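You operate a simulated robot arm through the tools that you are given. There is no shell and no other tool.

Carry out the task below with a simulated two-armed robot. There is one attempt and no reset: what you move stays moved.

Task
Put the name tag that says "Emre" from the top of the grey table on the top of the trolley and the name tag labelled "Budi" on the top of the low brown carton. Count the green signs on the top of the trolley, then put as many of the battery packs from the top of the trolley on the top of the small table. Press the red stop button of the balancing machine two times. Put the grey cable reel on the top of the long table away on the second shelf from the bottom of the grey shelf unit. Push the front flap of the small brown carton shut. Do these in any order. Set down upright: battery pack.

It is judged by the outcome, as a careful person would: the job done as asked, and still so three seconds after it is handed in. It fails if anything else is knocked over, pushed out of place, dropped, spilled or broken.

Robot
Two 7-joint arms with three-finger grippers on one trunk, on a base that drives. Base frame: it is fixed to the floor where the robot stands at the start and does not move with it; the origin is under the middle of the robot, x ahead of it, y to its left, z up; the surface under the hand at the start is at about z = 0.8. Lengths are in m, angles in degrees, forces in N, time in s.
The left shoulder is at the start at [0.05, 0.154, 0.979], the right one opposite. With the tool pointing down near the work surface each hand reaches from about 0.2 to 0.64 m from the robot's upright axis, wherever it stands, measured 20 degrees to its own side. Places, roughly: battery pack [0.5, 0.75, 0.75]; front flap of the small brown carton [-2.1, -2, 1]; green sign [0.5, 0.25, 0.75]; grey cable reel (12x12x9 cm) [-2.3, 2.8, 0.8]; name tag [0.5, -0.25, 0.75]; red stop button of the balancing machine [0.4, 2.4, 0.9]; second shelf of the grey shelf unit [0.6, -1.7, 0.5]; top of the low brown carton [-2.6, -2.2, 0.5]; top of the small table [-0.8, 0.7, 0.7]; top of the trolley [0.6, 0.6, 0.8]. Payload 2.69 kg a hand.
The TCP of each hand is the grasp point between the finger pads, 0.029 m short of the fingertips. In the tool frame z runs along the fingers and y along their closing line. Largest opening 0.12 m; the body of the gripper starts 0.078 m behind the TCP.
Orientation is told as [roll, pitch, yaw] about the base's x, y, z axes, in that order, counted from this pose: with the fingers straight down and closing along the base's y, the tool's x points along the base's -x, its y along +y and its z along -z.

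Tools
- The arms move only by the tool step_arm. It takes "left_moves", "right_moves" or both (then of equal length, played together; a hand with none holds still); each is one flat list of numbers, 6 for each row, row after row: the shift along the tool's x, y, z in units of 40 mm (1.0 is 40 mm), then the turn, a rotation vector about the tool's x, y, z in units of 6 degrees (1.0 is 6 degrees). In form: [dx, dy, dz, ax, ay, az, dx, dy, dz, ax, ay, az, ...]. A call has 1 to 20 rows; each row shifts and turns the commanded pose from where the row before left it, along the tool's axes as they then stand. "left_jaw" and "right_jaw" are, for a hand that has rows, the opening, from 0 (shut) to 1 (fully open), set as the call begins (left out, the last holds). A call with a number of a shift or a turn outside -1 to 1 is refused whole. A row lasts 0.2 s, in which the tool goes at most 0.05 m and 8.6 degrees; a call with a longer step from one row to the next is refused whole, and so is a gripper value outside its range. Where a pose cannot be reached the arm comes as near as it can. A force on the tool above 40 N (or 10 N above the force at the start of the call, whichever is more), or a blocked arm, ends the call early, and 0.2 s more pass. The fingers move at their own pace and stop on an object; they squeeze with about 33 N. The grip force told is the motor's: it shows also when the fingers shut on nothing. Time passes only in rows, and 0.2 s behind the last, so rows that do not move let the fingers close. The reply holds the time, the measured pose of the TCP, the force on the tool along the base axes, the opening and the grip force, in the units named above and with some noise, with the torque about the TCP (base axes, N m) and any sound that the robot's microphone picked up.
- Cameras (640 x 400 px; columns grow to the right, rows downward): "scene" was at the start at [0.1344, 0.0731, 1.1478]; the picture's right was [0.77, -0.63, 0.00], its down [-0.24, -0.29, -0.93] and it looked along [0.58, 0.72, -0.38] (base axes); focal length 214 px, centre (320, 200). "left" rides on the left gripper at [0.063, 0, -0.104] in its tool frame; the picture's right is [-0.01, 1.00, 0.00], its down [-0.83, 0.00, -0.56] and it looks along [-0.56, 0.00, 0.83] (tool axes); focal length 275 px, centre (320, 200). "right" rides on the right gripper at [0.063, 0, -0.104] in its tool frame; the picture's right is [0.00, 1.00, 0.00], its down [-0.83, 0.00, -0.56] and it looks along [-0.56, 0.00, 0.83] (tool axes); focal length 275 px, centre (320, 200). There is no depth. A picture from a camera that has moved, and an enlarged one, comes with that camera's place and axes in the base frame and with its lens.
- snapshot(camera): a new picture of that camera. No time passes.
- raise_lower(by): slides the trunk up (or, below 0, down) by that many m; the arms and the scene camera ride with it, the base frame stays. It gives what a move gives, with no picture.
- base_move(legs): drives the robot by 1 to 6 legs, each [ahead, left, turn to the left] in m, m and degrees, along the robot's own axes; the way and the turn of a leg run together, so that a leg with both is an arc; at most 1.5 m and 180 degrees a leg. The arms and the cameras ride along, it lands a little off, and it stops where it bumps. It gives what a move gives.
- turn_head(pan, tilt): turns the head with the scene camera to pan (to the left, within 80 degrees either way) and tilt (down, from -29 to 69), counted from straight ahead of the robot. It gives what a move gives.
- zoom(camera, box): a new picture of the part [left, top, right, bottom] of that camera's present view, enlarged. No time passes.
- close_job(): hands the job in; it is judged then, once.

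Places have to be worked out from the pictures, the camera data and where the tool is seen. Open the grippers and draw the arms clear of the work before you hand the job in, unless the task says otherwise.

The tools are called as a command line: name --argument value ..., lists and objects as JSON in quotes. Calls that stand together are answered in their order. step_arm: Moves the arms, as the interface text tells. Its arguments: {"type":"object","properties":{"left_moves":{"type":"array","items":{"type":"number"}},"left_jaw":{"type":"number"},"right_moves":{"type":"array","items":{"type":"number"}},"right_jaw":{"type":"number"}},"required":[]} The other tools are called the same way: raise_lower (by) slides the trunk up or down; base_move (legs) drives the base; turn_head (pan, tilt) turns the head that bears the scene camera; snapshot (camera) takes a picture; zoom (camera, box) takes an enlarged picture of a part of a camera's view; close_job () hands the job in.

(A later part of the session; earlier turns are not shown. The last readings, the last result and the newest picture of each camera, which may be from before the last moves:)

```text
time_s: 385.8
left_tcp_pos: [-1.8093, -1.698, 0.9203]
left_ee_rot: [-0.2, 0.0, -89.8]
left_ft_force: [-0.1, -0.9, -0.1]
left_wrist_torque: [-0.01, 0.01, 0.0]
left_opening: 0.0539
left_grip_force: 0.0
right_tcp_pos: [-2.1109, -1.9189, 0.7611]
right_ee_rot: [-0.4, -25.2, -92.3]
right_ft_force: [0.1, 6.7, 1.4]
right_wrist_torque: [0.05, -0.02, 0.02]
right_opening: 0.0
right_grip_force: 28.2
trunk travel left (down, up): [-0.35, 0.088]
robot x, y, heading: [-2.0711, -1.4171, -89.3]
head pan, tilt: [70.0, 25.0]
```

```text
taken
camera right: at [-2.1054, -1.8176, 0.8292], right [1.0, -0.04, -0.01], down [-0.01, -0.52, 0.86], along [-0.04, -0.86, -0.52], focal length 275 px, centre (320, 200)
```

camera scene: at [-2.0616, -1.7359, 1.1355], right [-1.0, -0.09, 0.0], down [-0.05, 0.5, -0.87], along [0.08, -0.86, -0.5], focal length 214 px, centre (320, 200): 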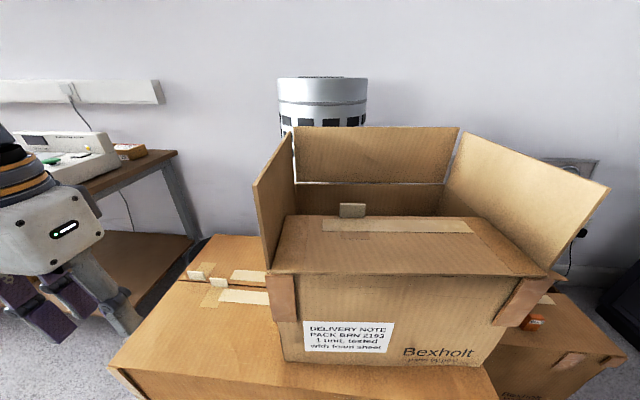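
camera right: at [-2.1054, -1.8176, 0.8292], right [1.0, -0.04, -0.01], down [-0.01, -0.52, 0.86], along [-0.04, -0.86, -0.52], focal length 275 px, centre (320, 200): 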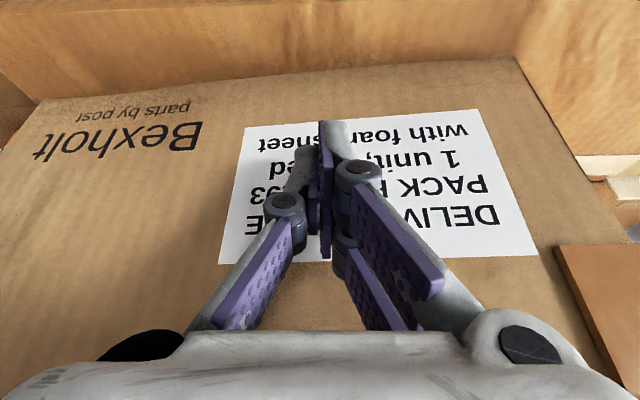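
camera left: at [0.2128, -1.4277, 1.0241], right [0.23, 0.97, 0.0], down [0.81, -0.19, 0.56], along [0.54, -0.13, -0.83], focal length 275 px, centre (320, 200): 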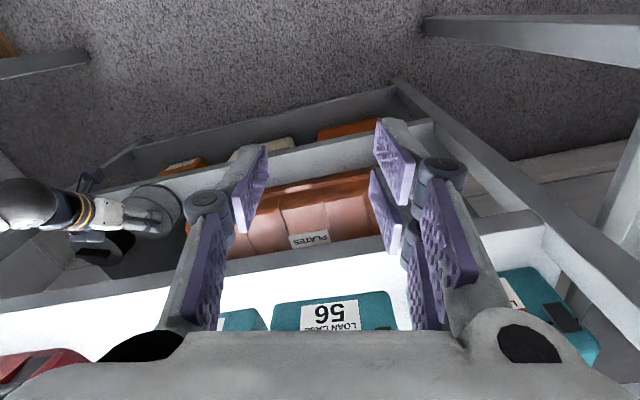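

Contact at the front face (≈7 N). I push about 4.5 cm in small steps and watch the motion.

step_arm --right_moves '[-0.23, 0, 0.105, 0, 0, 0, -0.23, 0, 0.105, 0, 0, 0]'

snapshot --camera "right"

```text
time_s: 386.4
left_tcp_pos: [-1.809, -1.7007, 0.9213]
left_ee_rot: [-0.1, 0.0, -89.8]
left_ft_force: [-0.3, -0.2, 0.0]
left_wrist_torque: [-0.02, -0.02, 0.01]
left_opening: 0.0543
left_grip_force: 0.2
right_tcp_pos: [-2.1106, -1.9408, 0.7611]
right_ee_rot: [-0.4, -25.1, -92.2]
right_ft_force: [1.7, 8.6, -1.1]
right_wrist_torque: [0.15, -0.04, 0.11]
right_opening: 0.0
right_grip_force: 28.6
trunk travel left (down, up): [-0.35, 0.088]
robot x, y, heading: [-2.0719, -1.4231, -89.5]
head pan, tilt: [70.0, 25.0]
```

```text
taken
camera right: at [-2.1062, -1.8382, 0.8292], right [1.0, -0.04, -0.01], down [-0.01, -0.52, 0.86], along [-0.04, -0.86, -0.52], focal length 275 px, centre (320, 200)
```

right: 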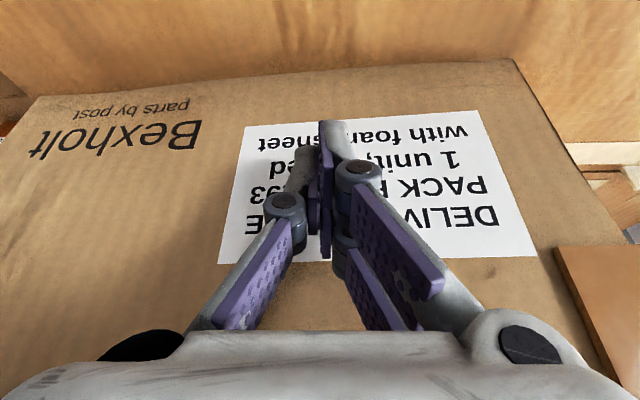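

It slides without much rotation. I back off 2 cm, move to the carton's left end (x≈-1.995), and push there to rotate it back.

step_arm --right_moves '[0.45, 0, -0.21, 0, 0, 0, 0.3, 0.5, -0.14, 0, 0, 0, 0, 0.9, 0, 0, 0, 0, 0, 0.9, 0, 0, 0, 0, 0, 0.6, 0, 0, 0, 0]'

snapshot --camera "right"

```text
time_s: 387.6
left_tcp_pos: [-1.8098, -1.7001, 0.9197]
left_ee_rot: [-0.1, 0.0, -89.8]
left_ft_force: [0.6, 0.1, 0.2]
left_wrist_torque: [0.0, 0.01, -0.02]
left_opening: 0.0537
left_grip_force: 0.1
right_tcp_pos: [-1.9917, -1.9117, 0.7581]
right_ee_rot: [-0.4, -25.2, -92.2]
right_ft_force: [0.0, -0.4, 0.5]
right_wrist_torque: [0.01, -0.02, 0.02]
right_opening: 0.0
right_grip_force: 28.5
trunk travel left (down, up): [-0.35, 0.088]
robot x, y, heading: [-2.0702, -1.4229, -89.8]
head pan, tilt: [70.0, 25.0]
```

```text
taken
camera right: at [-1.9868, -1.8102, 0.827], right [1.0, -0.04, -0.01], down [-0.01, -0.52, 0.86], along [-0.04, -0.86, -0.52], focal length 275 px, centre (320, 200)
```

right: 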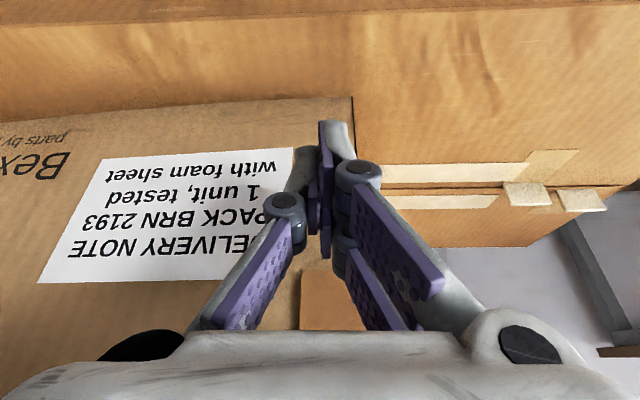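

The carton's east corner is just right of the fingers. I shift 1.2 cm inward and push forward in steps.

step_arm --right_moves '[0, -0.3, 0, 0, 0, 0, -0.68, 0, 0.317, 0, 0, 0, -0.34, 0, 0.16, 0, 0, 0]'

step_arm --right_moves '[-0.34, 0, 0.16, 0, 0, 0, -0.23, 0, 0.105, 0, 0, 0]'

snapshot --camera "right"

```text
time_s: 388.4
left_tcp_pos: [-1.8081, -1.7007, 0.9194]
left_ee_rot: [0.0, -0.1, -89.8]
left_ft_force: [0.3, -1.1, 0.1]
left_wrist_torque: [0.01, -0.02, 0.02]
left_opening: 0.0539
left_grip_force: 0.0
right_tcp_pos: [-2.0075, -1.9569, 0.7602]
right_ee_rot: [-0.4, -25.2, -92.2]
right_ft_force: [3.9, 6.7, 0.0]
right_wrist_torque: [0.12, -0.05, 0.15]
right_opening: 0.0
right_grip_force: 28.0
trunk travel left (down, up): [-0.35, 0.088]
robot x, y, heading: [-2.0676, -1.4204, -89.6]
head pan, tilt: [70.0, 25.0]
```

```text
time_s: 389.0
left_tcp_pos: [-1.8088, -1.7006, 0.9207]
left_ee_rot: [-0.1, 0.0, -89.9]
left_ft_force: [0.7, 0.2, 0.1]
left_wrist_torque: [0.01, 0.02, 0.0]
left_opening: 0.0538
left_grip_force: 0.1
right_tcp_pos: [-2.0102, -1.9825, 0.7604]
right_ee_rot: [-0.4, -25.2, -92.3]
right_ft_force: [2.4, 5.2, -1.9]
right_wrist_torque: [0.12, -0.05, 0.07]
right_opening: 0.0
right_grip_force: 28.1
trunk travel left (down, up): [-0.35, 0.088]
robot x, y, heading: [-2.071, -1.4155, -89.6]
head pan, tilt: [70.0, 25.0]
```

```text
taken
camera right: at [-2.0039, -1.8812, 0.8285], right [1.0, -0.04, -0.01], down [-0.01, -0.52, 0.86], along [-0.04, -0.86, -0.52], focal length 275 px, centre (320, 200)
```

right: 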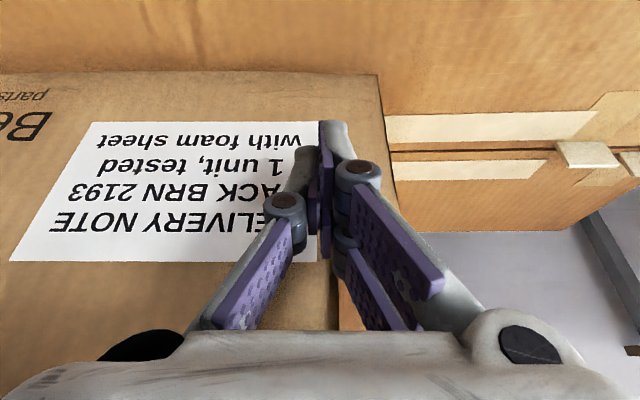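

Front-left is nearly back (edge yaw now ≈2°, originally ≈8.5°), but the carton still needs to go ≈7 cm to the left (+x) with a little more clockwise turn — best done by pushing its right wall near the front. I withdraw the right hand and move it to the right.

step_arm --right_moves '[0.68, 0, -0.317, 0, 0, 0, 0.68, 0, -0.317, 0, 0, 0, 0.68, 0, -0.317, 0, 0, 0, 0, -1, 0, 0, 0, 0, 0, -1, 0, 0, 0, 0, 0, -1, 0, 0, 0, 0, 0, -1, 0, 0, 0, 0, 0, -1, 0, 0, 0, 0, 0, -1, 0, 0, 0, 0, 0, -1, 0, 0, 0, 0, 0, -1, 0, 0, 0, 0, 0, -1, 0, 0, 0, 0, 0, -1, 0, 0, 0, 0]'

base_move --legs '[[0, -0.18, 0]]'

base_move --legs '[[0.15, 0, 0]]'

turn_head --pan 10 --tilt 35

snapshot --camera "scene"

snapshot --camera "right"

```text
time_s: 391.8
left_tcp_pos: [-1.8097, -1.7007, 0.9198]
left_ee_rot: [-0.2, -0.1, -89.8]
left_ft_force: [0.2, -0.3, -0.1]
left_wrist_torque: [-0.02, 0.01, 0.04]
left_opening: 0.0542
left_grip_force: 0.0
right_tcp_pos: [-2.4057, -1.8754, 0.7594]
right_ee_rot: [-0.4, -25.2, -92.2]
right_ft_force: [-0.6, 0.8, 0.5]
right_wrist_torque: [0.0, -0.03, -0.01]
right_opening: 0.0
right_grip_force: 28.7
trunk travel left (down, up): [-0.35, 0.088]
robot x, y, heading: [-2.0713, -1.4208, -89.6]
head pan, tilt: [70.0, 25.0]
```

```text
time_s: 393.8
left_tcp_pos: [-1.9885, -1.7017, 0.9205]
left_ee_rot: [-0.2, 0.0, -89.9]
left_ft_force: [-0.8, 0.0, -0.5]
left_wrist_torque: [0.02, -0.04, -0.01]
left_opening: 0.054
left_grip_force: 0.0
right_tcp_pos: [-2.5841, -1.8768, 0.7598]
right_ee_rot: [-0.4, -25.2, -92.3]
right_ft_force: [-0.6, 0.3, 0.3]
right_wrist_torque: [-0.04, 0.01, 0.02]
right_opening: 0.0
right_grip_force: 28.3
trunk travel left (down, up): [-0.35, 0.088]
robot x, y, heading: [-2.2448, -1.421, -89.7]
head pan, tilt: [70.0, 25.0]
```

```text
time_s: 395.1
left_tcp_pos: [-1.987, -1.8487, 0.9207]
left_ee_rot: [0.0, 0.2, -89.8]
left_ft_force: [0.0, 0.0, 0.2]
left_wrist_torque: [0.05, 0.0, -0.04]
left_opening: 0.054
left_grip_force: 0.1
right_tcp_pos: [-2.5832, -2.0254, 0.7601]
right_ee_rot: [-0.4, -25.2, -92.3]
right_ft_force: [-0.2, -0.3, -0.1]
right_wrist_torque: [-0.02, 0.03, 0.03]
right_opening: 0.0002
right_grip_force: 27.8
trunk travel left (down, up): [-0.35, 0.088]
robot x, y, heading: [-2.2505, -1.57, -89.6]
head pan, tilt: [70.0, 25.0]
```

```text
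time_s: 396.4
left_tcp_pos: [-1.9873, -1.8483, 0.9212]
left_ee_rot: [-0.1, 0.0, -89.8]
left_ft_force: [0.2, -0.7, 0.0]
left_wrist_torque: [-0.01, -0.03, 0.04]
left_opening: 0.054
left_grip_force: 0.1
right_tcp_pos: [-2.5831, -2.0235, 0.7611]
right_ee_rot: [-0.4, -25.2, -92.2]
right_ft_force: [-0.2, -0.1, -0.5]
right_wrist_torque: [0.02, 0.02, 0.02]
right_opening: 0.0003
right_grip_force: 28.4
trunk travel left (down, up): [-0.35, 0.088]
robot x, y, heading: [-2.2477, -1.5708, -89.6]
head pan, tilt: [10.0, 35.0]
```

```text
taken
camera scene: at [-2.2332, -1.7303, 1.1277], right [-0.98, -0.18, 0.0], down [-0.1, 0.56, -0.82], along [0.15, -0.81, -0.57], focal length 214 px, centre (320, 200)
```

scene: 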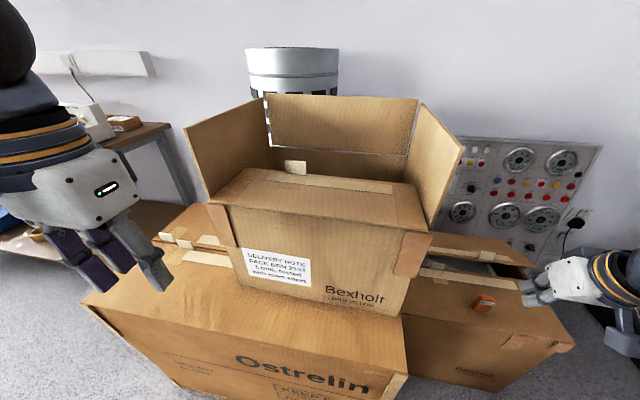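

```text
taken
camera right: at [-2.5776, -1.9226, 0.8288], right [1.0, -0.04, -0.01], down [-0.01, -0.52, 0.86], along [-0.04, -0.86, -0.52], focal length 275 px, centre (320, 200)
```

right: 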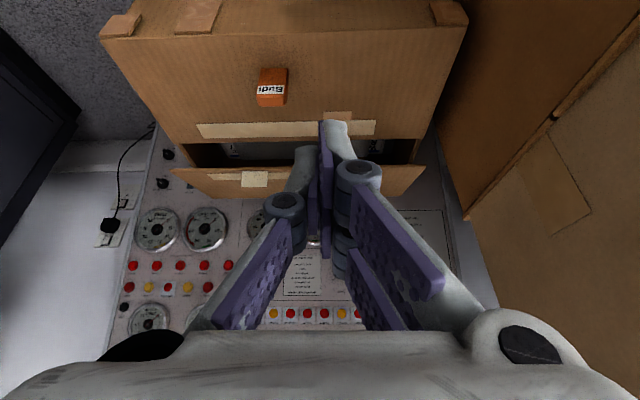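

The flap remains shut; current bottom corners (-1.972,-2.010) and (-2.363,-1.999). I open the right gripper (outer finger side will do the pushing) and bring it beside the right wall at y≈-2.12.

step_arm --right_moves '[-0.757, 0, 0.353, 0, 0, 0, -0.757, 0, 0.353, 0, 0, 0, -0.7, 0, 0.33, 0, 0, 0, 0, 0.9, 0, 0, 0, 0, 0, 0.9, 0, 0, 0, 0, 0, 0.7, 0, 0, 0, 0]' --right_jaw 1

snapshot --camera "right"

snapshot --camera "scene"

```text
time_s: 397.8
left_tcp_pos: [-1.9869, -1.8482, 0.9197]
left_ee_rot: [-0.1, -0.1, -89.8]
left_ft_force: [-0.5, 0.4, 0.1]
left_wrist_torque: [0.02, -0.04, -0.02]
left_opening: 0.054
left_grip_force: 0.1
right_tcp_pos: [-2.4875, -2.1257, 0.7587]
right_ee_rot: [-0.4, -25.3, -92.4]
right_ft_force: [0.3, 0.3, -0.5]
right_wrist_torque: [-0.02, 0.01, 0.01]
right_opening: 0.1202
right_grip_force: 0.0
trunk travel left (down, up): [-0.35, 0.088]
robot x, y, heading: [-2.2518, -1.5701, -89.5]
head pan, tilt: [10.0, 35.0]
```

```text
taken
camera right: at [-2.4817, -2.0245, 0.8275], right [1.0, -0.04, -0.01], down [-0.01, -0.51, 0.86], along [-0.04, -0.86, -0.51], focal length 275 px, centre (320, 200)
```

right: 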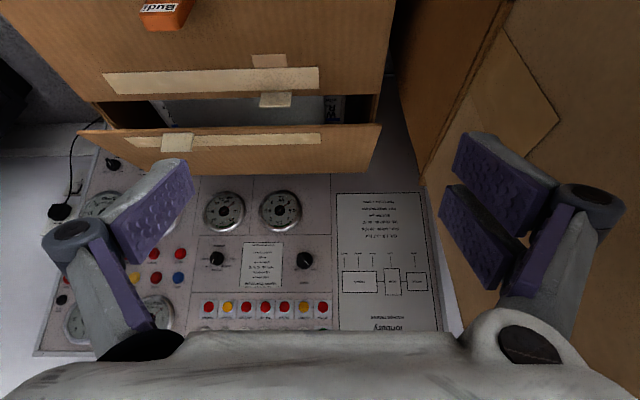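

```text
taken
camera scene: at [-2.2329, -1.7303, 1.1277], right [-0.98, -0.18, 0.0], down [-0.1, 0.56, -0.82], along [0.15, -0.81, -0.57], focal length 214 px, centre (320, 200)
```

scene: 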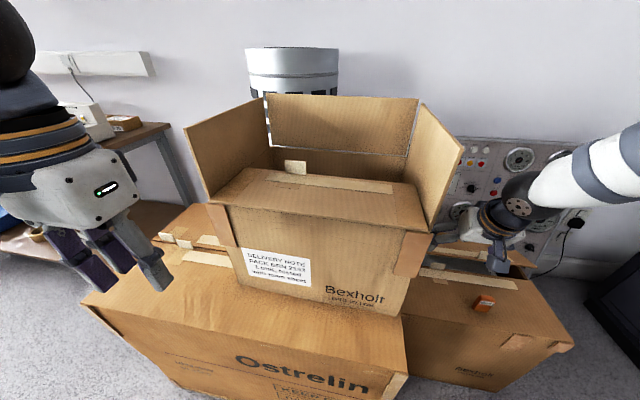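

The left finger is about 5 cm from the right wall. I move left in steps and watch the force.

step_arm --right_moves '[0, 0.5, 0, 0, 0, 0, 0, 0.4, 0, 0, 0, 0]'

step_arm --right_moves '[0, 0.3, 0, 0, 0, 0, 0, 0.3, 0, 0, 0, 0]'

snapshot --camera "scene"

```text
time_s: 398.4
left_tcp_pos: [-1.9867, -1.8483, 0.9206]
left_ee_rot: [-0.1, 0.0, -90.0]
left_ft_force: [0.8, 0.2, 0.3]
left_wrist_torque: [0.01, 0.03, 0.01]
left_opening: 0.0543
left_grip_force: 0.1
right_tcp_pos: [-2.4511, -2.1267, 0.7597]
right_ee_rot: [-0.5, -25.2, -92.3]
right_ft_force: [0.5, 0.4, -0.4]
right_wrist_torque: [-0.04, 0.0, 0.01]
right_opening: 0.1199
right_grip_force: 0.0
trunk travel left (down, up): [-0.35, 0.088]
robot x, y, heading: [-2.2459, -1.57, -89.6]
head pan, tilt: [10.0, 35.0]
```

```text
time_s: 399.0
left_tcp_pos: [-1.9884, -1.8486, 0.9209]
left_ee_rot: [-0.1, 0.0, -89.9]
left_ft_force: [0.7, -0.1, 0.8]
left_wrist_torque: [0.01, 0.05, 0.02]
left_opening: 0.0539
left_grip_force: 0.1
right_tcp_pos: [-2.4284, -2.1289, 0.7596]
right_ee_rot: [-0.4, -25.3, -92.3]
right_ft_force: [-8.8, 0.5, 3.9]
right_wrist_torque: [0.12, -0.7, 0.31]
right_opening: 0.1167
right_grip_force: 0.0
trunk travel left (down, up): [-0.35, 0.088]
robot x, y, heading: [-2.2506, -1.5695, -89.6]
head pan, tilt: [10.0, 35.0]
```

```text
taken
camera scene: at [-2.2339, -1.7299, 1.1278], right [-0.98, -0.18, 0.0], down [-0.1, 0.56, -0.82], along [0.15, -0.81, -0.57], focal length 214 px, centre (320, 200)
```

scene: 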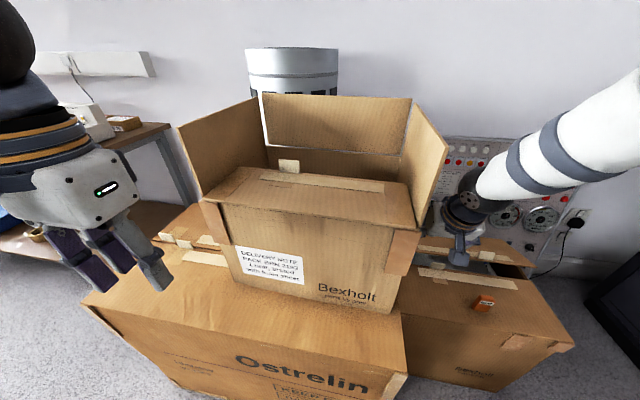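

The carton is sliding left (≈9 N). I continue 3.5 cm and re-check.

step_arm --right_moves '[0, 0.3, 0, 0, 0, 0, 0, 0.3, 0, 0, 0, 0, 0, 0.3, 0, 0, 0, 0]'

snapshot --camera "scene"

```text
time_s: 399.8
left_tcp_pos: [-1.9883, -1.8482, 0.9196]
left_ee_rot: [-0.1, 0.0, -89.8]
left_ft_force: [-0.3, -0.5, 0.2]
left_wrist_torque: [0.02, 0.0, -0.02]
left_opening: 0.054
left_grip_force: 0.1
right_tcp_pos: [-2.3905, -2.1295, 0.7595]
right_ee_rot: [-0.3, -25.2, -92.4]
right_ft_force: [-9.9, -0.4, 3.9]
right_wrist_torque: [-0.04, -0.65, 0.07]
right_opening: 0.1161
right_grip_force: 0.1
trunk travel left (down, up): [-0.35, 0.088]
robot x, y, heading: [-2.2478, -1.5653, -89.5]
head pan, tilt: [10.0, 35.0]
```

```text
taken
camera scene: at [-2.2338, -1.73, 1.1277], right [-0.98, -0.18, 0.0], down [-0.1, 0.56, -0.82], along [0.15, -0.81, -0.57], focal length 214 px, centre (320, 200)
```

scene: 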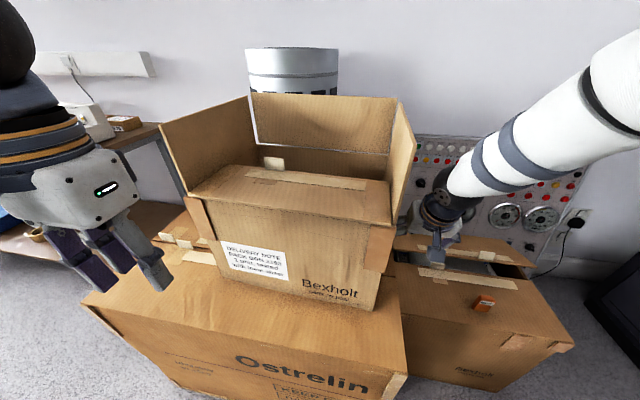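

I zoom for accurate corner readings.

zoom --camera "scene" --box '[180, 220, 420, 340]'

```text
2.67 times, centred on (300, 280) of scene
camera zoom: at [-2.2338, -1.73, 1.1277], right [-0.98, -0.18, 0.0], down [-0.1, 0.56, -0.82], along [0.15, -0.81, -0.57], focal length 572 px, centre (373, -13)
```

zoom: 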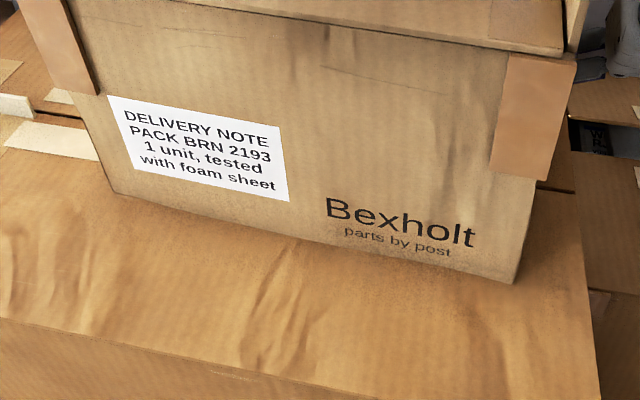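

Now left corner ≈(-1.92,-2.03), right ≈(-2.31,-2.01); target ≈(-1.887,-2.035) and (-2.284,-1.976). I need ~3 cm more and 5° clockwise, so I shift the contact point to nearer the front edge and push again.

step_arm --right_moves '[0, -0.5, 0, 0, 0, 0, 0.74, 0, -0.344, 0, 0, 0, 0.74, 0, -0.344, 0, 0, 0, 0, 0.5, 0, 0, 0, 0]'

step_arm --right_moves '[0, 0.25, 0, 0, 0, 0, 0, 0.25, 0, 0, 0, 0]'

snapshot --camera "scene"

zoom --camera "scene" --box '[180, 220, 420, 340]'

```text
time_s: 400.8
left_tcp_pos: [-1.9866, -1.8487, 0.9197]
left_ee_rot: [-0.1, 0.0, -89.8]
left_ft_force: [-0.2, 0.0, -0.2]
left_wrist_torque: [-0.02, -0.01, 0.03]
left_opening: 0.0541
left_grip_force: 0.0
right_tcp_pos: [-2.3898, -2.064, 0.758]
right_ee_rot: [-0.4, -25.2, -92.3]
right_ft_force: [0.1, -0.2, -0.4]
right_wrist_torque: [0.02, 0.02, -0.02]
right_opening: 0.1196
right_grip_force: 0.0
trunk travel left (down, up): [-0.35, 0.088]
robot x, y, heading: [-2.2496, -1.5647, -89.4]
head pan, tilt: [10.0, 35.0]
```

```text
time_s: 401.4
left_tcp_pos: [-1.9885, -1.8491, 0.9201]
left_ee_rot: [0.0, 0.1, -89.9]
left_ft_force: [0.6, -0.1, -0.8]
left_wrist_torque: [0.02, 0.0, 0.01]
left_opening: 0.0538
left_grip_force: 0.1
right_tcp_pos: [-2.3697, -2.0663, 0.7588]
right_ee_rot: [-0.4, -25.1, -92.4]
right_ft_force: [-8.8, 3.3, 3.7]
right_wrist_torque: [-0.12, -0.69, 0.21]
right_opening: 0.1171
right_grip_force: 0.1
trunk travel left (down, up): [-0.35, 0.088]
robot x, y, heading: [-2.249, -1.5647, -89.7]
head pan, tilt: [10.0, 35.0]
```

```text
taken
camera scene: at [-2.2341, -1.7298, 1.1278], right [-0.98, -0.18, 0.0], down [-0.1, 0.56, -0.82], along [0.15, -0.81, -0.57], focal length 214 px, centre (320, 200)
```

scene: 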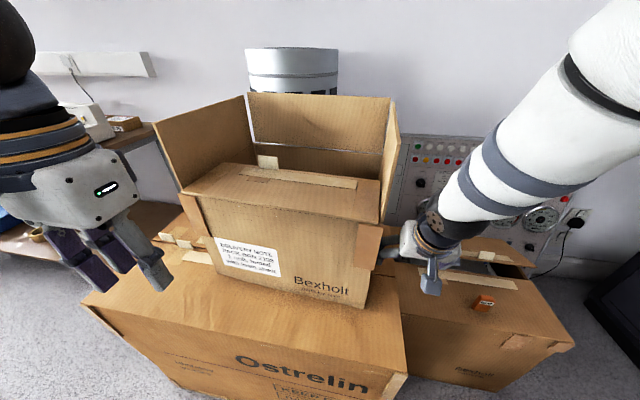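

```text
2.67 times, centred on (300, 280) of scene
camera zoom: at [-2.2341, -1.7298, 1.1278], right [-0.98, -0.18, 0.0], down [-0.1, 0.56, -0.82], along [0.15, -0.81, -0.57], focal length 572 px, centre (373, -13)
```

zoom: 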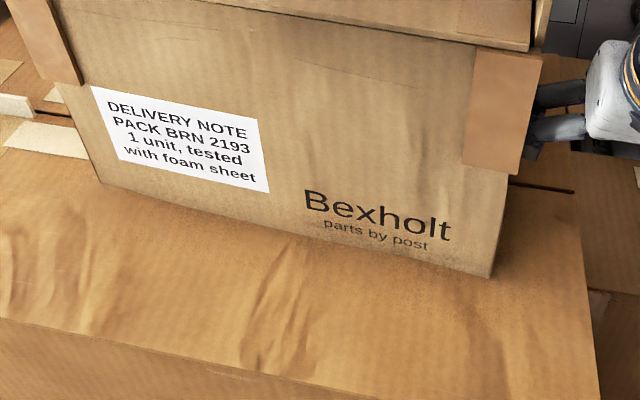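

Using the label corners (consistent height 0.778 in both views), the carton is now within ~3 mm at its left end but still ≈5° short in rotation (centre off ≈2 cm). A push on the back part of its left wall toward -x will fix that. I first withdraw the right hand (right, back, up).

step_arm --right_moves '[0, -0.8, 0, 0, 0, 0, 0.74, -0.5, -0.344, 0, 0, 0, 0.74, 0, -0.344, 0, 0, 0, 0.74, 0, -0.344, 0, 0, 0, 0.74, 0, -0.344, 0, 0, 0, 0.74, 0, -0.344, 0, 0, 0, 0.74, 0, -0.344, 0, 0, 0, 0.74, 0, -0.344, 0, 0, 0]'

base_move --legs '[[0, 0.25, 0]]'

turn_head --pan 5 --tilt 30

snapshot --camera "scene"

```text
time_s: 403.2
left_tcp_pos: [-1.9864, -1.8488, 0.9207]
left_ee_rot: [-0.2, -0.1, -89.8]
left_ft_force: [-0.6, 0.1, 0.3]
left_wrist_torque: [-0.01, 0.01, 0.0]
left_opening: 0.0539
left_grip_force: 0.1
right_tcp_pos: [-2.378, -1.917, 0.7502]
right_ee_rot: [-0.4, -25.1, -92.4]
right_ft_force: [-0.4, -0.7, 0.5]
right_wrist_torque: [-0.01, -0.02, -0.02]
right_opening: 0.1199
right_grip_force: 0.1
right hand out of reach, approached as far as the arm can: row 2, 3, 6, 7, 8
trunk travel left (down, up): [-0.35, 0.088]
robot x, y, heading: [-2.2493, -1.5701, -89.6]
head pan, tilt: [10.0, 35.0]
```

```text
time_s: 405.8
left_tcp_pos: [-1.7367, -1.8486, 0.9197]
left_ee_rot: [-0.1, 0.0, -90.1]
left_ft_force: [-0.4, -0.1, 0.0]
left_wrist_torque: [-0.01, 0.0, -0.01]
left_opening: 0.054
left_grip_force: 0.1
right_tcp_pos: [-2.1266, -1.9175, 0.7497]
right_ee_rot: [-0.4, -25.2, -92.5]
right_ft_force: [0.1, -0.1, 0.3]
right_wrist_torque: [-0.02, 0.0, 0.0]
right_opening: 0.1198
right_grip_force: 0.0
trunk travel left (down, up): [-0.35, 0.088]
robot x, y, heading: [-1.9977, -1.5698, -89.9]
head pan, tilt: [10.0, 35.0]
```

```text
time_s: 406.4
left_tcp_pos: [-1.7368, -1.849, 0.9208]
left_ee_rot: [-0.1, 0.1, -90.2]
left_ft_force: [0.7, 0.0, 0.9]
left_wrist_torque: [0.02, -0.05, 0.03]
left_opening: 0.0542
left_grip_force: 0.1
right_tcp_pos: [-2.1273, -1.9154, 0.7489]
right_ee_rot: [-0.5, -25.1, -92.6]
right_ft_force: [0.2, -1.3, 0.3]
right_wrist_torque: [-0.01, 0.02, 0.01]
right_opening: 0.1198
right_grip_force: 0.0
trunk travel left (down, up): [-0.35, 0.088]
robot x, y, heading: [-2.0005, -1.5695, -90.2]
head pan, tilt: [5.0, 30.0]
```

```text
taken
camera scene: at [-1.99, -1.7327, 1.1354], right [-1.0, -0.09, 0.0], down [-0.04, 0.5, -0.87], along [0.08, -0.86, -0.5], focal length 214 px, centre (320, 200)
```

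scene: 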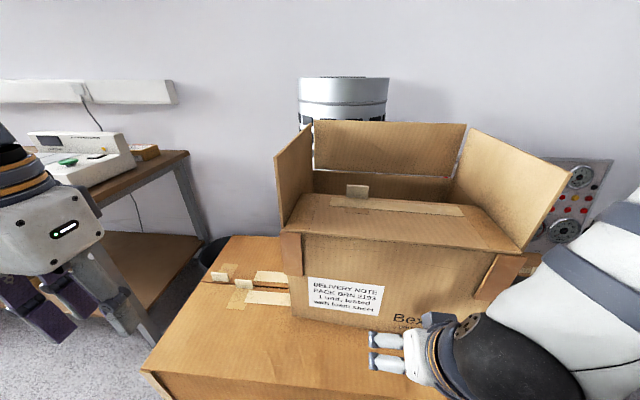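

I zoom to re-measure the label from here.

zoom --camera "scene" --box '[270, 220, 430, 340]'

```text
3.33 times, centred on (350, 280) of scene
camera zoom: at [-1.99, -1.7327, 1.1354], right [-1.0, -0.09, 0.0], down [-0.04, 0.5, -0.87], along [0.08, -0.86, -0.5], focal length 715 px, centre (220, -67)
```

zoom: 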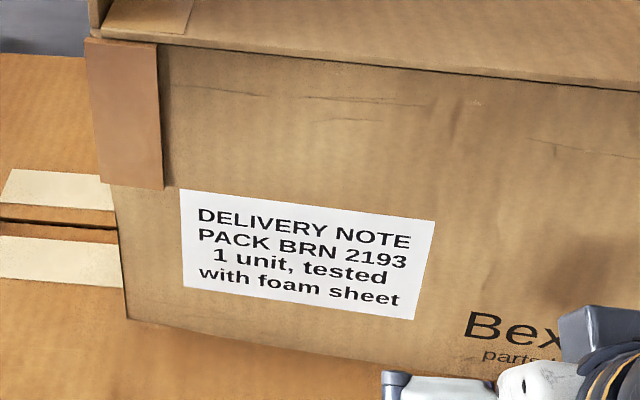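

Angle still ≈3.7° versus ≈9° originally. I open the left gripper, pitch it 45° forward, and bring it along the carton's left side toward the back.

step_arm --left_moves '[0, 0, 0, 0, -0.83, 0, 0, 0, 0, 0, -0.83, 0, 0, 0, 0, 0, -0.83, 0, 0, 0, 0, 0, -0.83, 0, 0, 0, 0, 0, -0.83, 0, 0, 0, 0, 0, -0.83, 0, 0, 0, 0, 0, -0.83, 0, 0, 0, 0, 0, -0.83, 0, 0, 0, 0, 0, -0.83, 0]' --left_jaw 1

step_arm --left_moves '[-0.6, 0, 0.6, 0, 0, 0, -0.6, 0, 0.6, 0, 0, 0, -0.6, 0, 0.6, 0, 0, 0, -0.6, 0, 0.6, 0, 0, 0, -0.6, 0, 0.6, 0, 0, 0, -0.6, 0, 0.6, 0, 0, 0, -0.6, 0, 0.6, 0, 0, 0, -0.6, 0, 0.6, 0, 0, 0]'

snapshot --camera "left"

snapshot --camera "scene"

```text
time_s: 408.4
left_tcp_pos: [-1.7143, -1.9148, 0.9903]
left_ee_rot: [-0.2, -44.9, -90.0]
left_ft_force: [0.9, -0.2, 1.0]
left_wrist_torque: [-0.01, -0.02, 0.01]
left_opening: 0.1201
left_grip_force: 0.1
left hand out of reach, approached as far as the arm can: row 4, 5, 6, 7, 8, 9
right_tcp_pos: [-2.1272, -1.9165, 0.7502]
right_ee_rot: [-0.4, -25.1, -92.6]
right_ft_force: [0.1, 0.0, -1.0]
right_wrist_torque: [0.03, 0.01, 0.0]
right_opening: 0.12
right_grip_force: 0.1
trunk travel left (down, up): [-0.35, 0.088]
robot x, y, heading: [-2.0007, -1.5678, -89.8]
head pan, tilt: [5.0, 30.0]
```

```text
time_s: 410.2
left_tcp_pos: [-1.7136, -2.1869, 0.9882]
left_ee_rot: [-0.2, -44.9, -90.0]
left_ft_force: [-0.3, -0.2, -0.5]
left_wrist_torque: [0.0, -0.02, 0.04]
left_opening: 0.1196
left_grip_force: 0.1
right_tcp_pos: [-2.1269, -1.9172, 0.7503]
right_ee_rot: [-0.4, -25.1, -92.7]
right_ft_force: [0.3, 0.3, -0.3]
right_wrist_torque: [0.01, -0.01, 0.01]
right_opening: 0.1201
right_grip_force: 0.1
trunk travel left (down, up): [-0.35, 0.088]
robot x, y, heading: [-1.9953, -1.5686, -89.7]
head pan, tilt: [5.0, 30.0]
```

```text
taken
camera left: at [-1.7122, -2.0698, 1.0181], right [1.0, -0.01, 0.0], down [0.0, -0.2, 0.98], along [0.0, -0.98, -0.2], focal length 275 px, centre (320, 200)
```

left: 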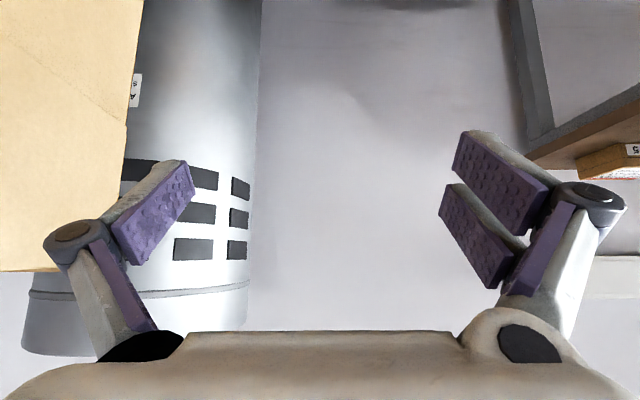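

```text
taken
camera scene: at [-1.9903, -1.7331, 1.1354], right [-1.0, -0.09, 0.0], down [-0.04, 0.5, -0.87], along [0.08, -0.86, -0.5], focal length 214 px, centre (320, 200)
```

scene: 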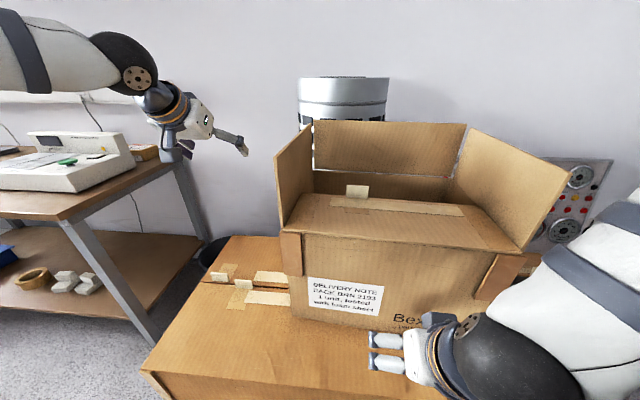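

The left hand is beside the carton with free space. I lower it to pushing height (z≈0.80), advance a little, and approach the left wall.

step_arm --left_moves '[0.53, 0, 0.53, 0, 0, 0, 0.53, 0, 0.53, 0, 0, 0, 0.53, 0, 0.53, 0, 0, 0, 0.53, 0, 0.53, 0, 0, 0, 0.53, 0, 0.53, 0, 0, 0, 0.53, 0, 0.53, 0, 0, 0, -0.5, 0, 0.5, 0, 0, 0, -0.5, 0, 0.5, 0, 0, 0]'

step_arm --left_moves '[0, -0.8, 0, 0, 0, 0, 0, -0.8, 0, 0, 0, 0, 0, -0.8, 0, 0, 0, 0]'

snapshot --camera "left"

snapshot --camera "scene"

```text
time_s: 412.0
left_tcp_pos: [-1.7141, -2.2426, 0.8109]
left_ee_rot: [-0.1, -44.8, -89.9]
left_ft_force: [0.1, -0.6, 0.4]
left_wrist_torque: [0.03, -0.02, 0.01]
left_opening: 0.1199
left_grip_force: 0.1
right_tcp_pos: [-2.128, -1.9173, 0.7498]
right_ee_rot: [-0.4, -25.1, -92.6]
right_ft_force: [-0.4, 0.1, -0.6]
right_wrist_torque: [0.0, 0.01, 0.0]
right_opening: 0.12
right_grip_force: 0.0
trunk travel left (down, up): [-0.35, 0.088]
robot x, y, heading: [-2.0013, -1.565, -89.9]
head pan, tilt: [5.0, 30.0]
```

```text
time_s: 412.8
left_tcp_pos: [-1.8116, -2.2414, 0.8114]
left_ee_rot: [-0.2, -44.9, -90.0]
left_ft_force: [0.2, 0.6, -0.4]
left_wrist_torque: [-0.02, 0.05, -0.01]
left_opening: 0.12
left_grip_force: 0.0
right_tcp_pos: [-2.1262, -1.9166, 0.7492]
right_ee_rot: [-0.4, -25.1, -92.5]
right_ft_force: [0.2, -0.5, 0.2]
right_wrist_torque: [-0.01, -0.03, -0.02]
right_opening: 0.1202
right_grip_force: 0.1
trunk travel left (down, up): [-0.35, 0.088]
robot x, y, heading: [-1.9958, -1.5693, -90.2]
head pan, tilt: [5.0, 30.0]
```

```text
taken
camera left: at [-1.8103, -2.1249, 0.8409], right [1.0, 0.0, 0.0], down [0.0, -0.2, 0.98], along [0.0, -0.98, -0.2], focal length 275 px, centre (320, 200)
```

left: 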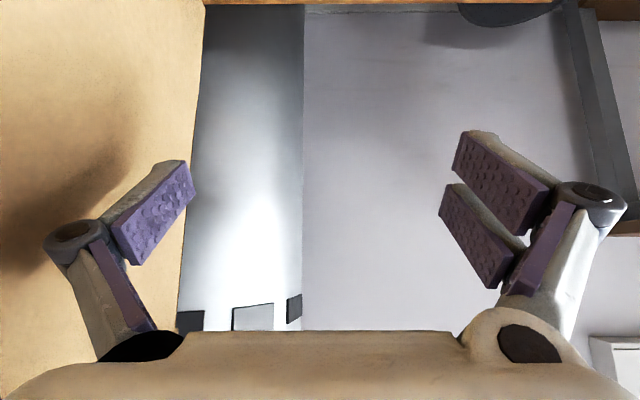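

```text
taken
camera scene: at [-1.9905, -1.7327, 1.1355], right [-1.0, -0.09, 0.0], down [-0.04, 0.5, -0.87], along [0.08, -0.86, -0.5], focal length 214 px, centre (320, 200)
```

scene: 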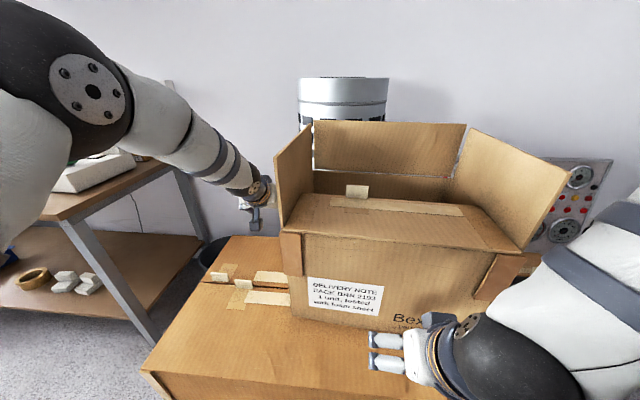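

I push the left wall toward -x in small steps.

step_arm --left_moves '[0, -0.5, 0, 0, 0, 0, 0, -0.4, 0, 0, 0, 0]'

step_arm --left_moves '[0, -0.3, 0, 0, 0, 0, 0, -0.3, 0, 0, 0, 0]'

zoom --camera "scene" --box '[270, 220, 430, 340]'

```text
time_s: 413.4
left_tcp_pos: [-1.8468, -2.2421, 0.8109]
left_ee_rot: [-0.2, -44.8, -89.8]
left_ft_force: [9.9, -0.7, 5.0]
left_wrist_torque: [0.22, 0.68, -0.15]
left_opening: 0.1153
left_grip_force: 0.1
right_tcp_pos: [-2.1263, -1.9161, 0.75]
right_ee_rot: [-0.5, -25.2, -92.5]
right_ft_force: [-0.5, -0.5, 0.0]
right_wrist_torque: [-0.05, -0.02, -0.01]
right_opening: 0.1197
right_grip_force: 0.1
trunk travel left (down, up): [-0.35, 0.088]
robot x, y, heading: [-1.9996, -1.5645, -90.0]
head pan, tilt: [5.0, 30.0]
```

```text
time_s: 414.0
left_tcp_pos: [-1.8716, -2.2415, 0.8116]
left_ee_rot: [-0.2, -44.8, -89.8]
left_ft_force: [10.3, -1.4, 4.6]
left_wrist_torque: [0.19, 0.68, -0.19]
left_opening: 0.1149
left_grip_force: 0.0
right_tcp_pos: [-2.1264, -1.9166, 0.7504]
right_ee_rot: [-0.5, -25.2, -92.6]
right_ft_force: [-0.5, -0.5, 0.6]
right_wrist_torque: [-0.03, -0.01, -0.02]
right_opening: 0.1201
right_grip_force: 0.1
trunk travel left (down, up): [-0.35, 0.088]
robot x, y, heading: [-1.9956, -1.5638, -89.6]
head pan, tilt: [5.0, 30.0]
```

```text
3.33 times, centred on (350, 280) of scene
camera zoom: at [-1.9892, -1.7324, 1.1355], right [-1.0, -0.09, 0.0], down [-0.05, 0.5, -0.87], along [0.08, -0.86, -0.5], focal length 715 px, centre (220, -67)
```

zoom: 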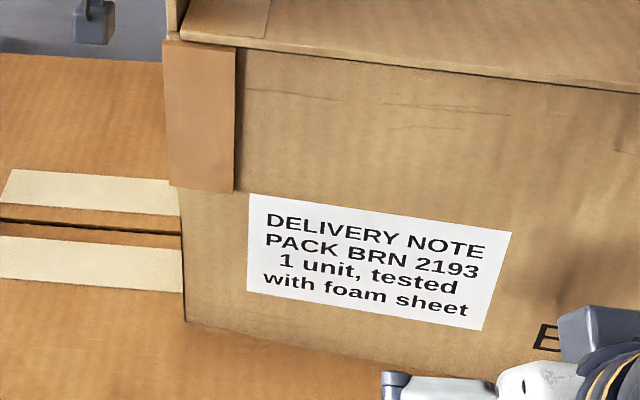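

The flat side of the hand keeps the wall aligned with it, so the carton slid ≈4 cm in -x and only turned ≈1°. The remedy: push from the right with the hand yawed to the carton's original angle (≈-99°), which aligns it. I withdraw the left hand first.

step_arm --left_moves '[0, 0.9, 0, 0, 0, 0, 0, 0.9, 0, 0, 0, 0, 0, 0.9, 0, 0, 0, 0, -0.53, 0, -0.53, 0, 0, 0, -0.53, 0, -0.53, 0, 0, 0, -0.53, 0, -0.53, 0, 0, 0, -0.53, 0, -0.53, 0, 0, 0, -0.53, 0, -0.53, 0, 0, 0, 0.6, 0, -0.6, 0, 0, 0, 0.6, 0, -0.6, 0, 0, 0, 0.6, 0, -0.6, 0, 0, 0, 0.6, 0, -0.6, 0, 0, 0, 0.6, 0, -0.6, 0, 0, 0, 0.6, 0, -0.6, 0, 0, 0, 0.6, 0, -0.6, 0, 0, 0]'

base_move --legs '[[0, -0.25, 0]]'

step_arm --right_moves '[0, -0.8, 0, 0, 0, 0, 0, -0.8, 0, 0, 0, 0, 0, -0.8, 0, 0, 0, 0, 0, 0, 0, 0.24, 0, 0.51, 0, 0, 0, 0.24, 0, 0.51]'

snapshot --camera "scene"

```text
time_s: 417.2
left_tcp_pos: [-1.7648, -2.0429, 0.9567]
left_ee_rot: [-0.1, -44.8, -90.0]
left_ft_force: [-1.7, 0.0, 0.9]
left_wrist_torque: [0.01, 0.01, -0.03]
left_opening: 0.1201
left_grip_force: 0.0
left hand out of reach, approached as far as the arm can: row 9, 10
right_tcp_pos: [-2.1272, -1.9159, 0.7482]
right_ee_rot: [-0.5, -25.1, -92.5]
right_ft_force: [0.3, 0.2, -0.1]
right_wrist_torque: [0.05, -0.01, 0.02]
right_opening: 0.1199
right_grip_force: 0.1
trunk travel left (down, up): [-0.35, 0.088]
robot x, y, heading: [-2.0001, -1.5676, -90.0]
head pan, tilt: [5.0, 30.0]
```

```text
time_s: 419.7
left_tcp_pos: [-2.0131, -2.0431, 0.9566]
left_ee_rot: [-0.2, -44.7, -90.2]
left_ft_force: [4.6, 4.6, -1.2]
left_wrist_torque: [-0.09, -0.03, -0.3]
left_opening: 0.1178
left_grip_force: 0.1
right_tcp_pos: [-2.3769, -1.9133, 0.7499]
right_ee_rot: [-0.5, -25.3, -92.9]
right_ft_force: [-0.2, -0.5, 0.6]
right_wrist_torque: [0.01, 0.0, 0.0]
right_opening: 0.1199
right_grip_force: 0.1
trunk travel left (down, up): [-0.35, 0.088]
robot x, y, heading: [-2.2449, -1.5636, -90.0]
head pan, tilt: [5.0, 30.0]
```

```text
time_s: 420.9
left_tcp_pos: [-2.0137, -2.0422, 0.9569]
left_ee_rot: [-0.2, -44.8, -90.3]
left_ft_force: [6.4, 5.1, -2.5]
left_wrist_torque: [-0.09, -0.01, -0.29]
left_opening: 0.118
left_grip_force: 0.1
right_tcp_pos: [-2.4682, -1.9341, 0.7469]
right_ee_rot: [-0.6, -25.1, -99.7]
right_ft_force: [-0.7, -0.1, -0.2]
right_wrist_torque: [-0.01, 0.01, 0.0]
right_opening: 0.1199
right_grip_force: 0.0
right hand out of reach, approached as far as the arm can: row 1, 2, 3
trunk travel left (down, up): [-0.35, 0.088]
robot x, y, heading: [-2.2456, -1.5676, -89.9]
head pan, tilt: [5.0, 30.0]
```

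```text
taken
camera scene: at [-2.2376, -1.732, 1.1355], right [-1.0, -0.08, 0.0], down [-0.04, 0.5, -0.87], along [0.07, -0.86, -0.5], focal length 214 px, centre (320, 200)
```

scene: 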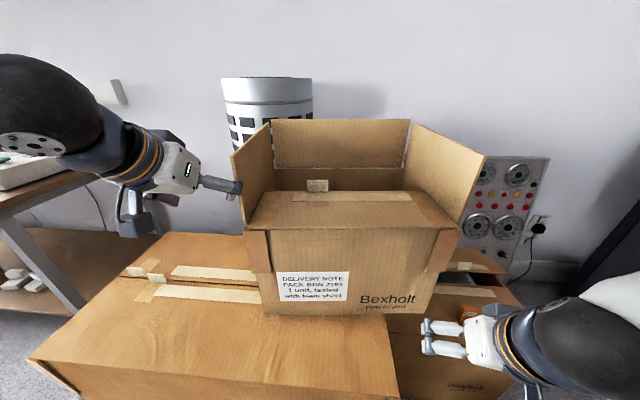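

The left hand had not fully retracted and the base move made it drag the carton further. I stop, move the left hand away to the left first, and re-measure.

step_arm --left_moves '[0, 0.8, 0, 0, 0, 0, 0, 0.8, 0, 0, 0, 0]'

zoom --camera "scene" --box '[230, 220, 450, 340]'

```text
time_s: 421.5
left_tcp_pos: [-1.9492, -2.0426, 0.9566]
left_ee_rot: [-0.2, -44.8, -90.4]
left_ft_force: [0.3, -0.3, -0.6]
left_wrist_torque: [0.0, -0.02, -0.01]
left_opening: 0.1197
left_grip_force: 0.0
right_tcp_pos: [-2.4679, -1.9362, 0.7466]
right_ee_rot: [-0.5, -25.2, -99.6]
right_ft_force: [-0.9, -0.2, -0.3]
right_wrist_torque: [-0.01, 0.01, -0.01]
right_opening: 0.12
right_grip_force: 0.1
trunk travel left (down, up): [-0.35, 0.088]
robot x, y, heading: [-2.2438, -1.5648, -90.2]
head pan, tilt: [5.0, 30.0]
```

```text
2.91 times, centred on (340, 280) of scene
camera zoom: at [-2.238, -1.7324, 1.1355], right [-1.0, -0.08, 0.0], down [-0.04, 0.5, -0.87], along [0.07, -0.86, -0.5], focal length 624 px, centre (262, -33)
```

zoom: 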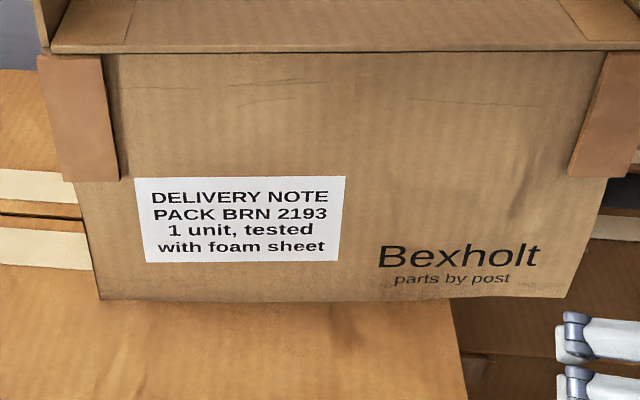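

The carton is now ≈18 cm too far in -x and turned; I will push it back from the right with the aligned hand. First I properly retract the left hand: out to the left, vertical, and back.

step_arm --left_moves '[0, 0.9, 0, 0, 0, 0, 0, 0.9, 0, 0, 0, 0, 0, 0.9, 0, 0, 0, 0, 0, 0.9, 0, 0, 0, 0, 0, 0, 0, 0, 0.83, 0, 0, 0, 0, 0, 0.83, 0, 0, 0, 0, 0, 0.83, 0, 0, 0, 0, 0, 0.83, 0, 0, 0, 0, 0, 0.83, 0, 0, 0, 0, 0, 0.83, 0, 0, 0, 0, 0, 0.83, 0, 0, 0, 0, 0, 0.83, 0, 0, 0, 0, 0, 0.83, 0]' --left_jaw 0.45

step_arm --left_moves '[0.8, 0, 0.3, 0, 0, 0, 0.8, 0, 0.3, 0, 0, 0, 0.8, 0, 0.2, 0, 0, 0, 0.8, 0, 0, 0, 0, 0, 0.8, 0, 0, 0, 0, 0, 0.8, 0, 0, 0, 0, 0]'

snapshot --camera "scene"

```text
time_s: 424.3
left_tcp_pos: [-1.8057, -2.0444, 0.9557]
left_ee_rot: [-0.1, 0.1, -90.5]
left_ft_force: [0.3, 1.2, -0.1]
left_wrist_torque: [-0.02, -0.03, 0.0]
left_opening: 0.0537
left_grip_force: 0.0
right_tcp_pos: [-2.4678, -1.9356, 0.7467]
right_ee_rot: [-0.4, -25.2, -99.7]
right_ft_force: [0.1, -0.2, -0.1]
right_wrist_torque: [-0.02, 0.04, -0.02]
right_opening: 0.1198
right_grip_force: 0.2
trunk travel left (down, up): [-0.35, 0.088]
robot x, y, heading: [-2.2438, -1.5698, -90.2]
head pan, tilt: [5.0, 30.0]
```

```text
time_s: 425.7
left_tcp_pos: [-1.8163, -1.8805, 0.9042]
left_ee_rot: [-0.1, 0.1, -90.3]
left_ft_force: [1.0, 0.6, 0.7]
left_wrist_torque: [-0.01, 0.0, -0.01]
left_opening: 0.0539
left_grip_force: 0.0
left hand out of reach, approached as far as the arm can: row 5, 6
right_tcp_pos: [-2.4664, -1.9355, 0.7482]
right_ee_rot: [-0.4, -25.2, -99.7]
right_ft_force: [1.2, -0.5, 0.0]
right_wrist_torque: [0.0, -0.01, -0.02]
right_opening: 0.1199
right_grip_force: 0.1
trunk travel left (down, up): [-0.35, 0.088]
robot x, y, heading: [-2.247, -1.5697, -90.1]
head pan, tilt: [5.0, 30.0]
```

```text
taken
camera scene: at [-2.2382, -1.7323, 1.1355], right [-1.0, -0.08, 0.0], down [-0.04, 0.5, -0.87], along [0.07, -0.86, -0.5], focal length 214 px, centre (320, 200)
```

scene: 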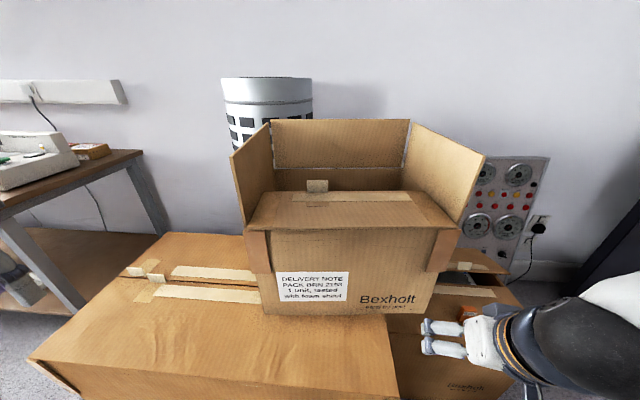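

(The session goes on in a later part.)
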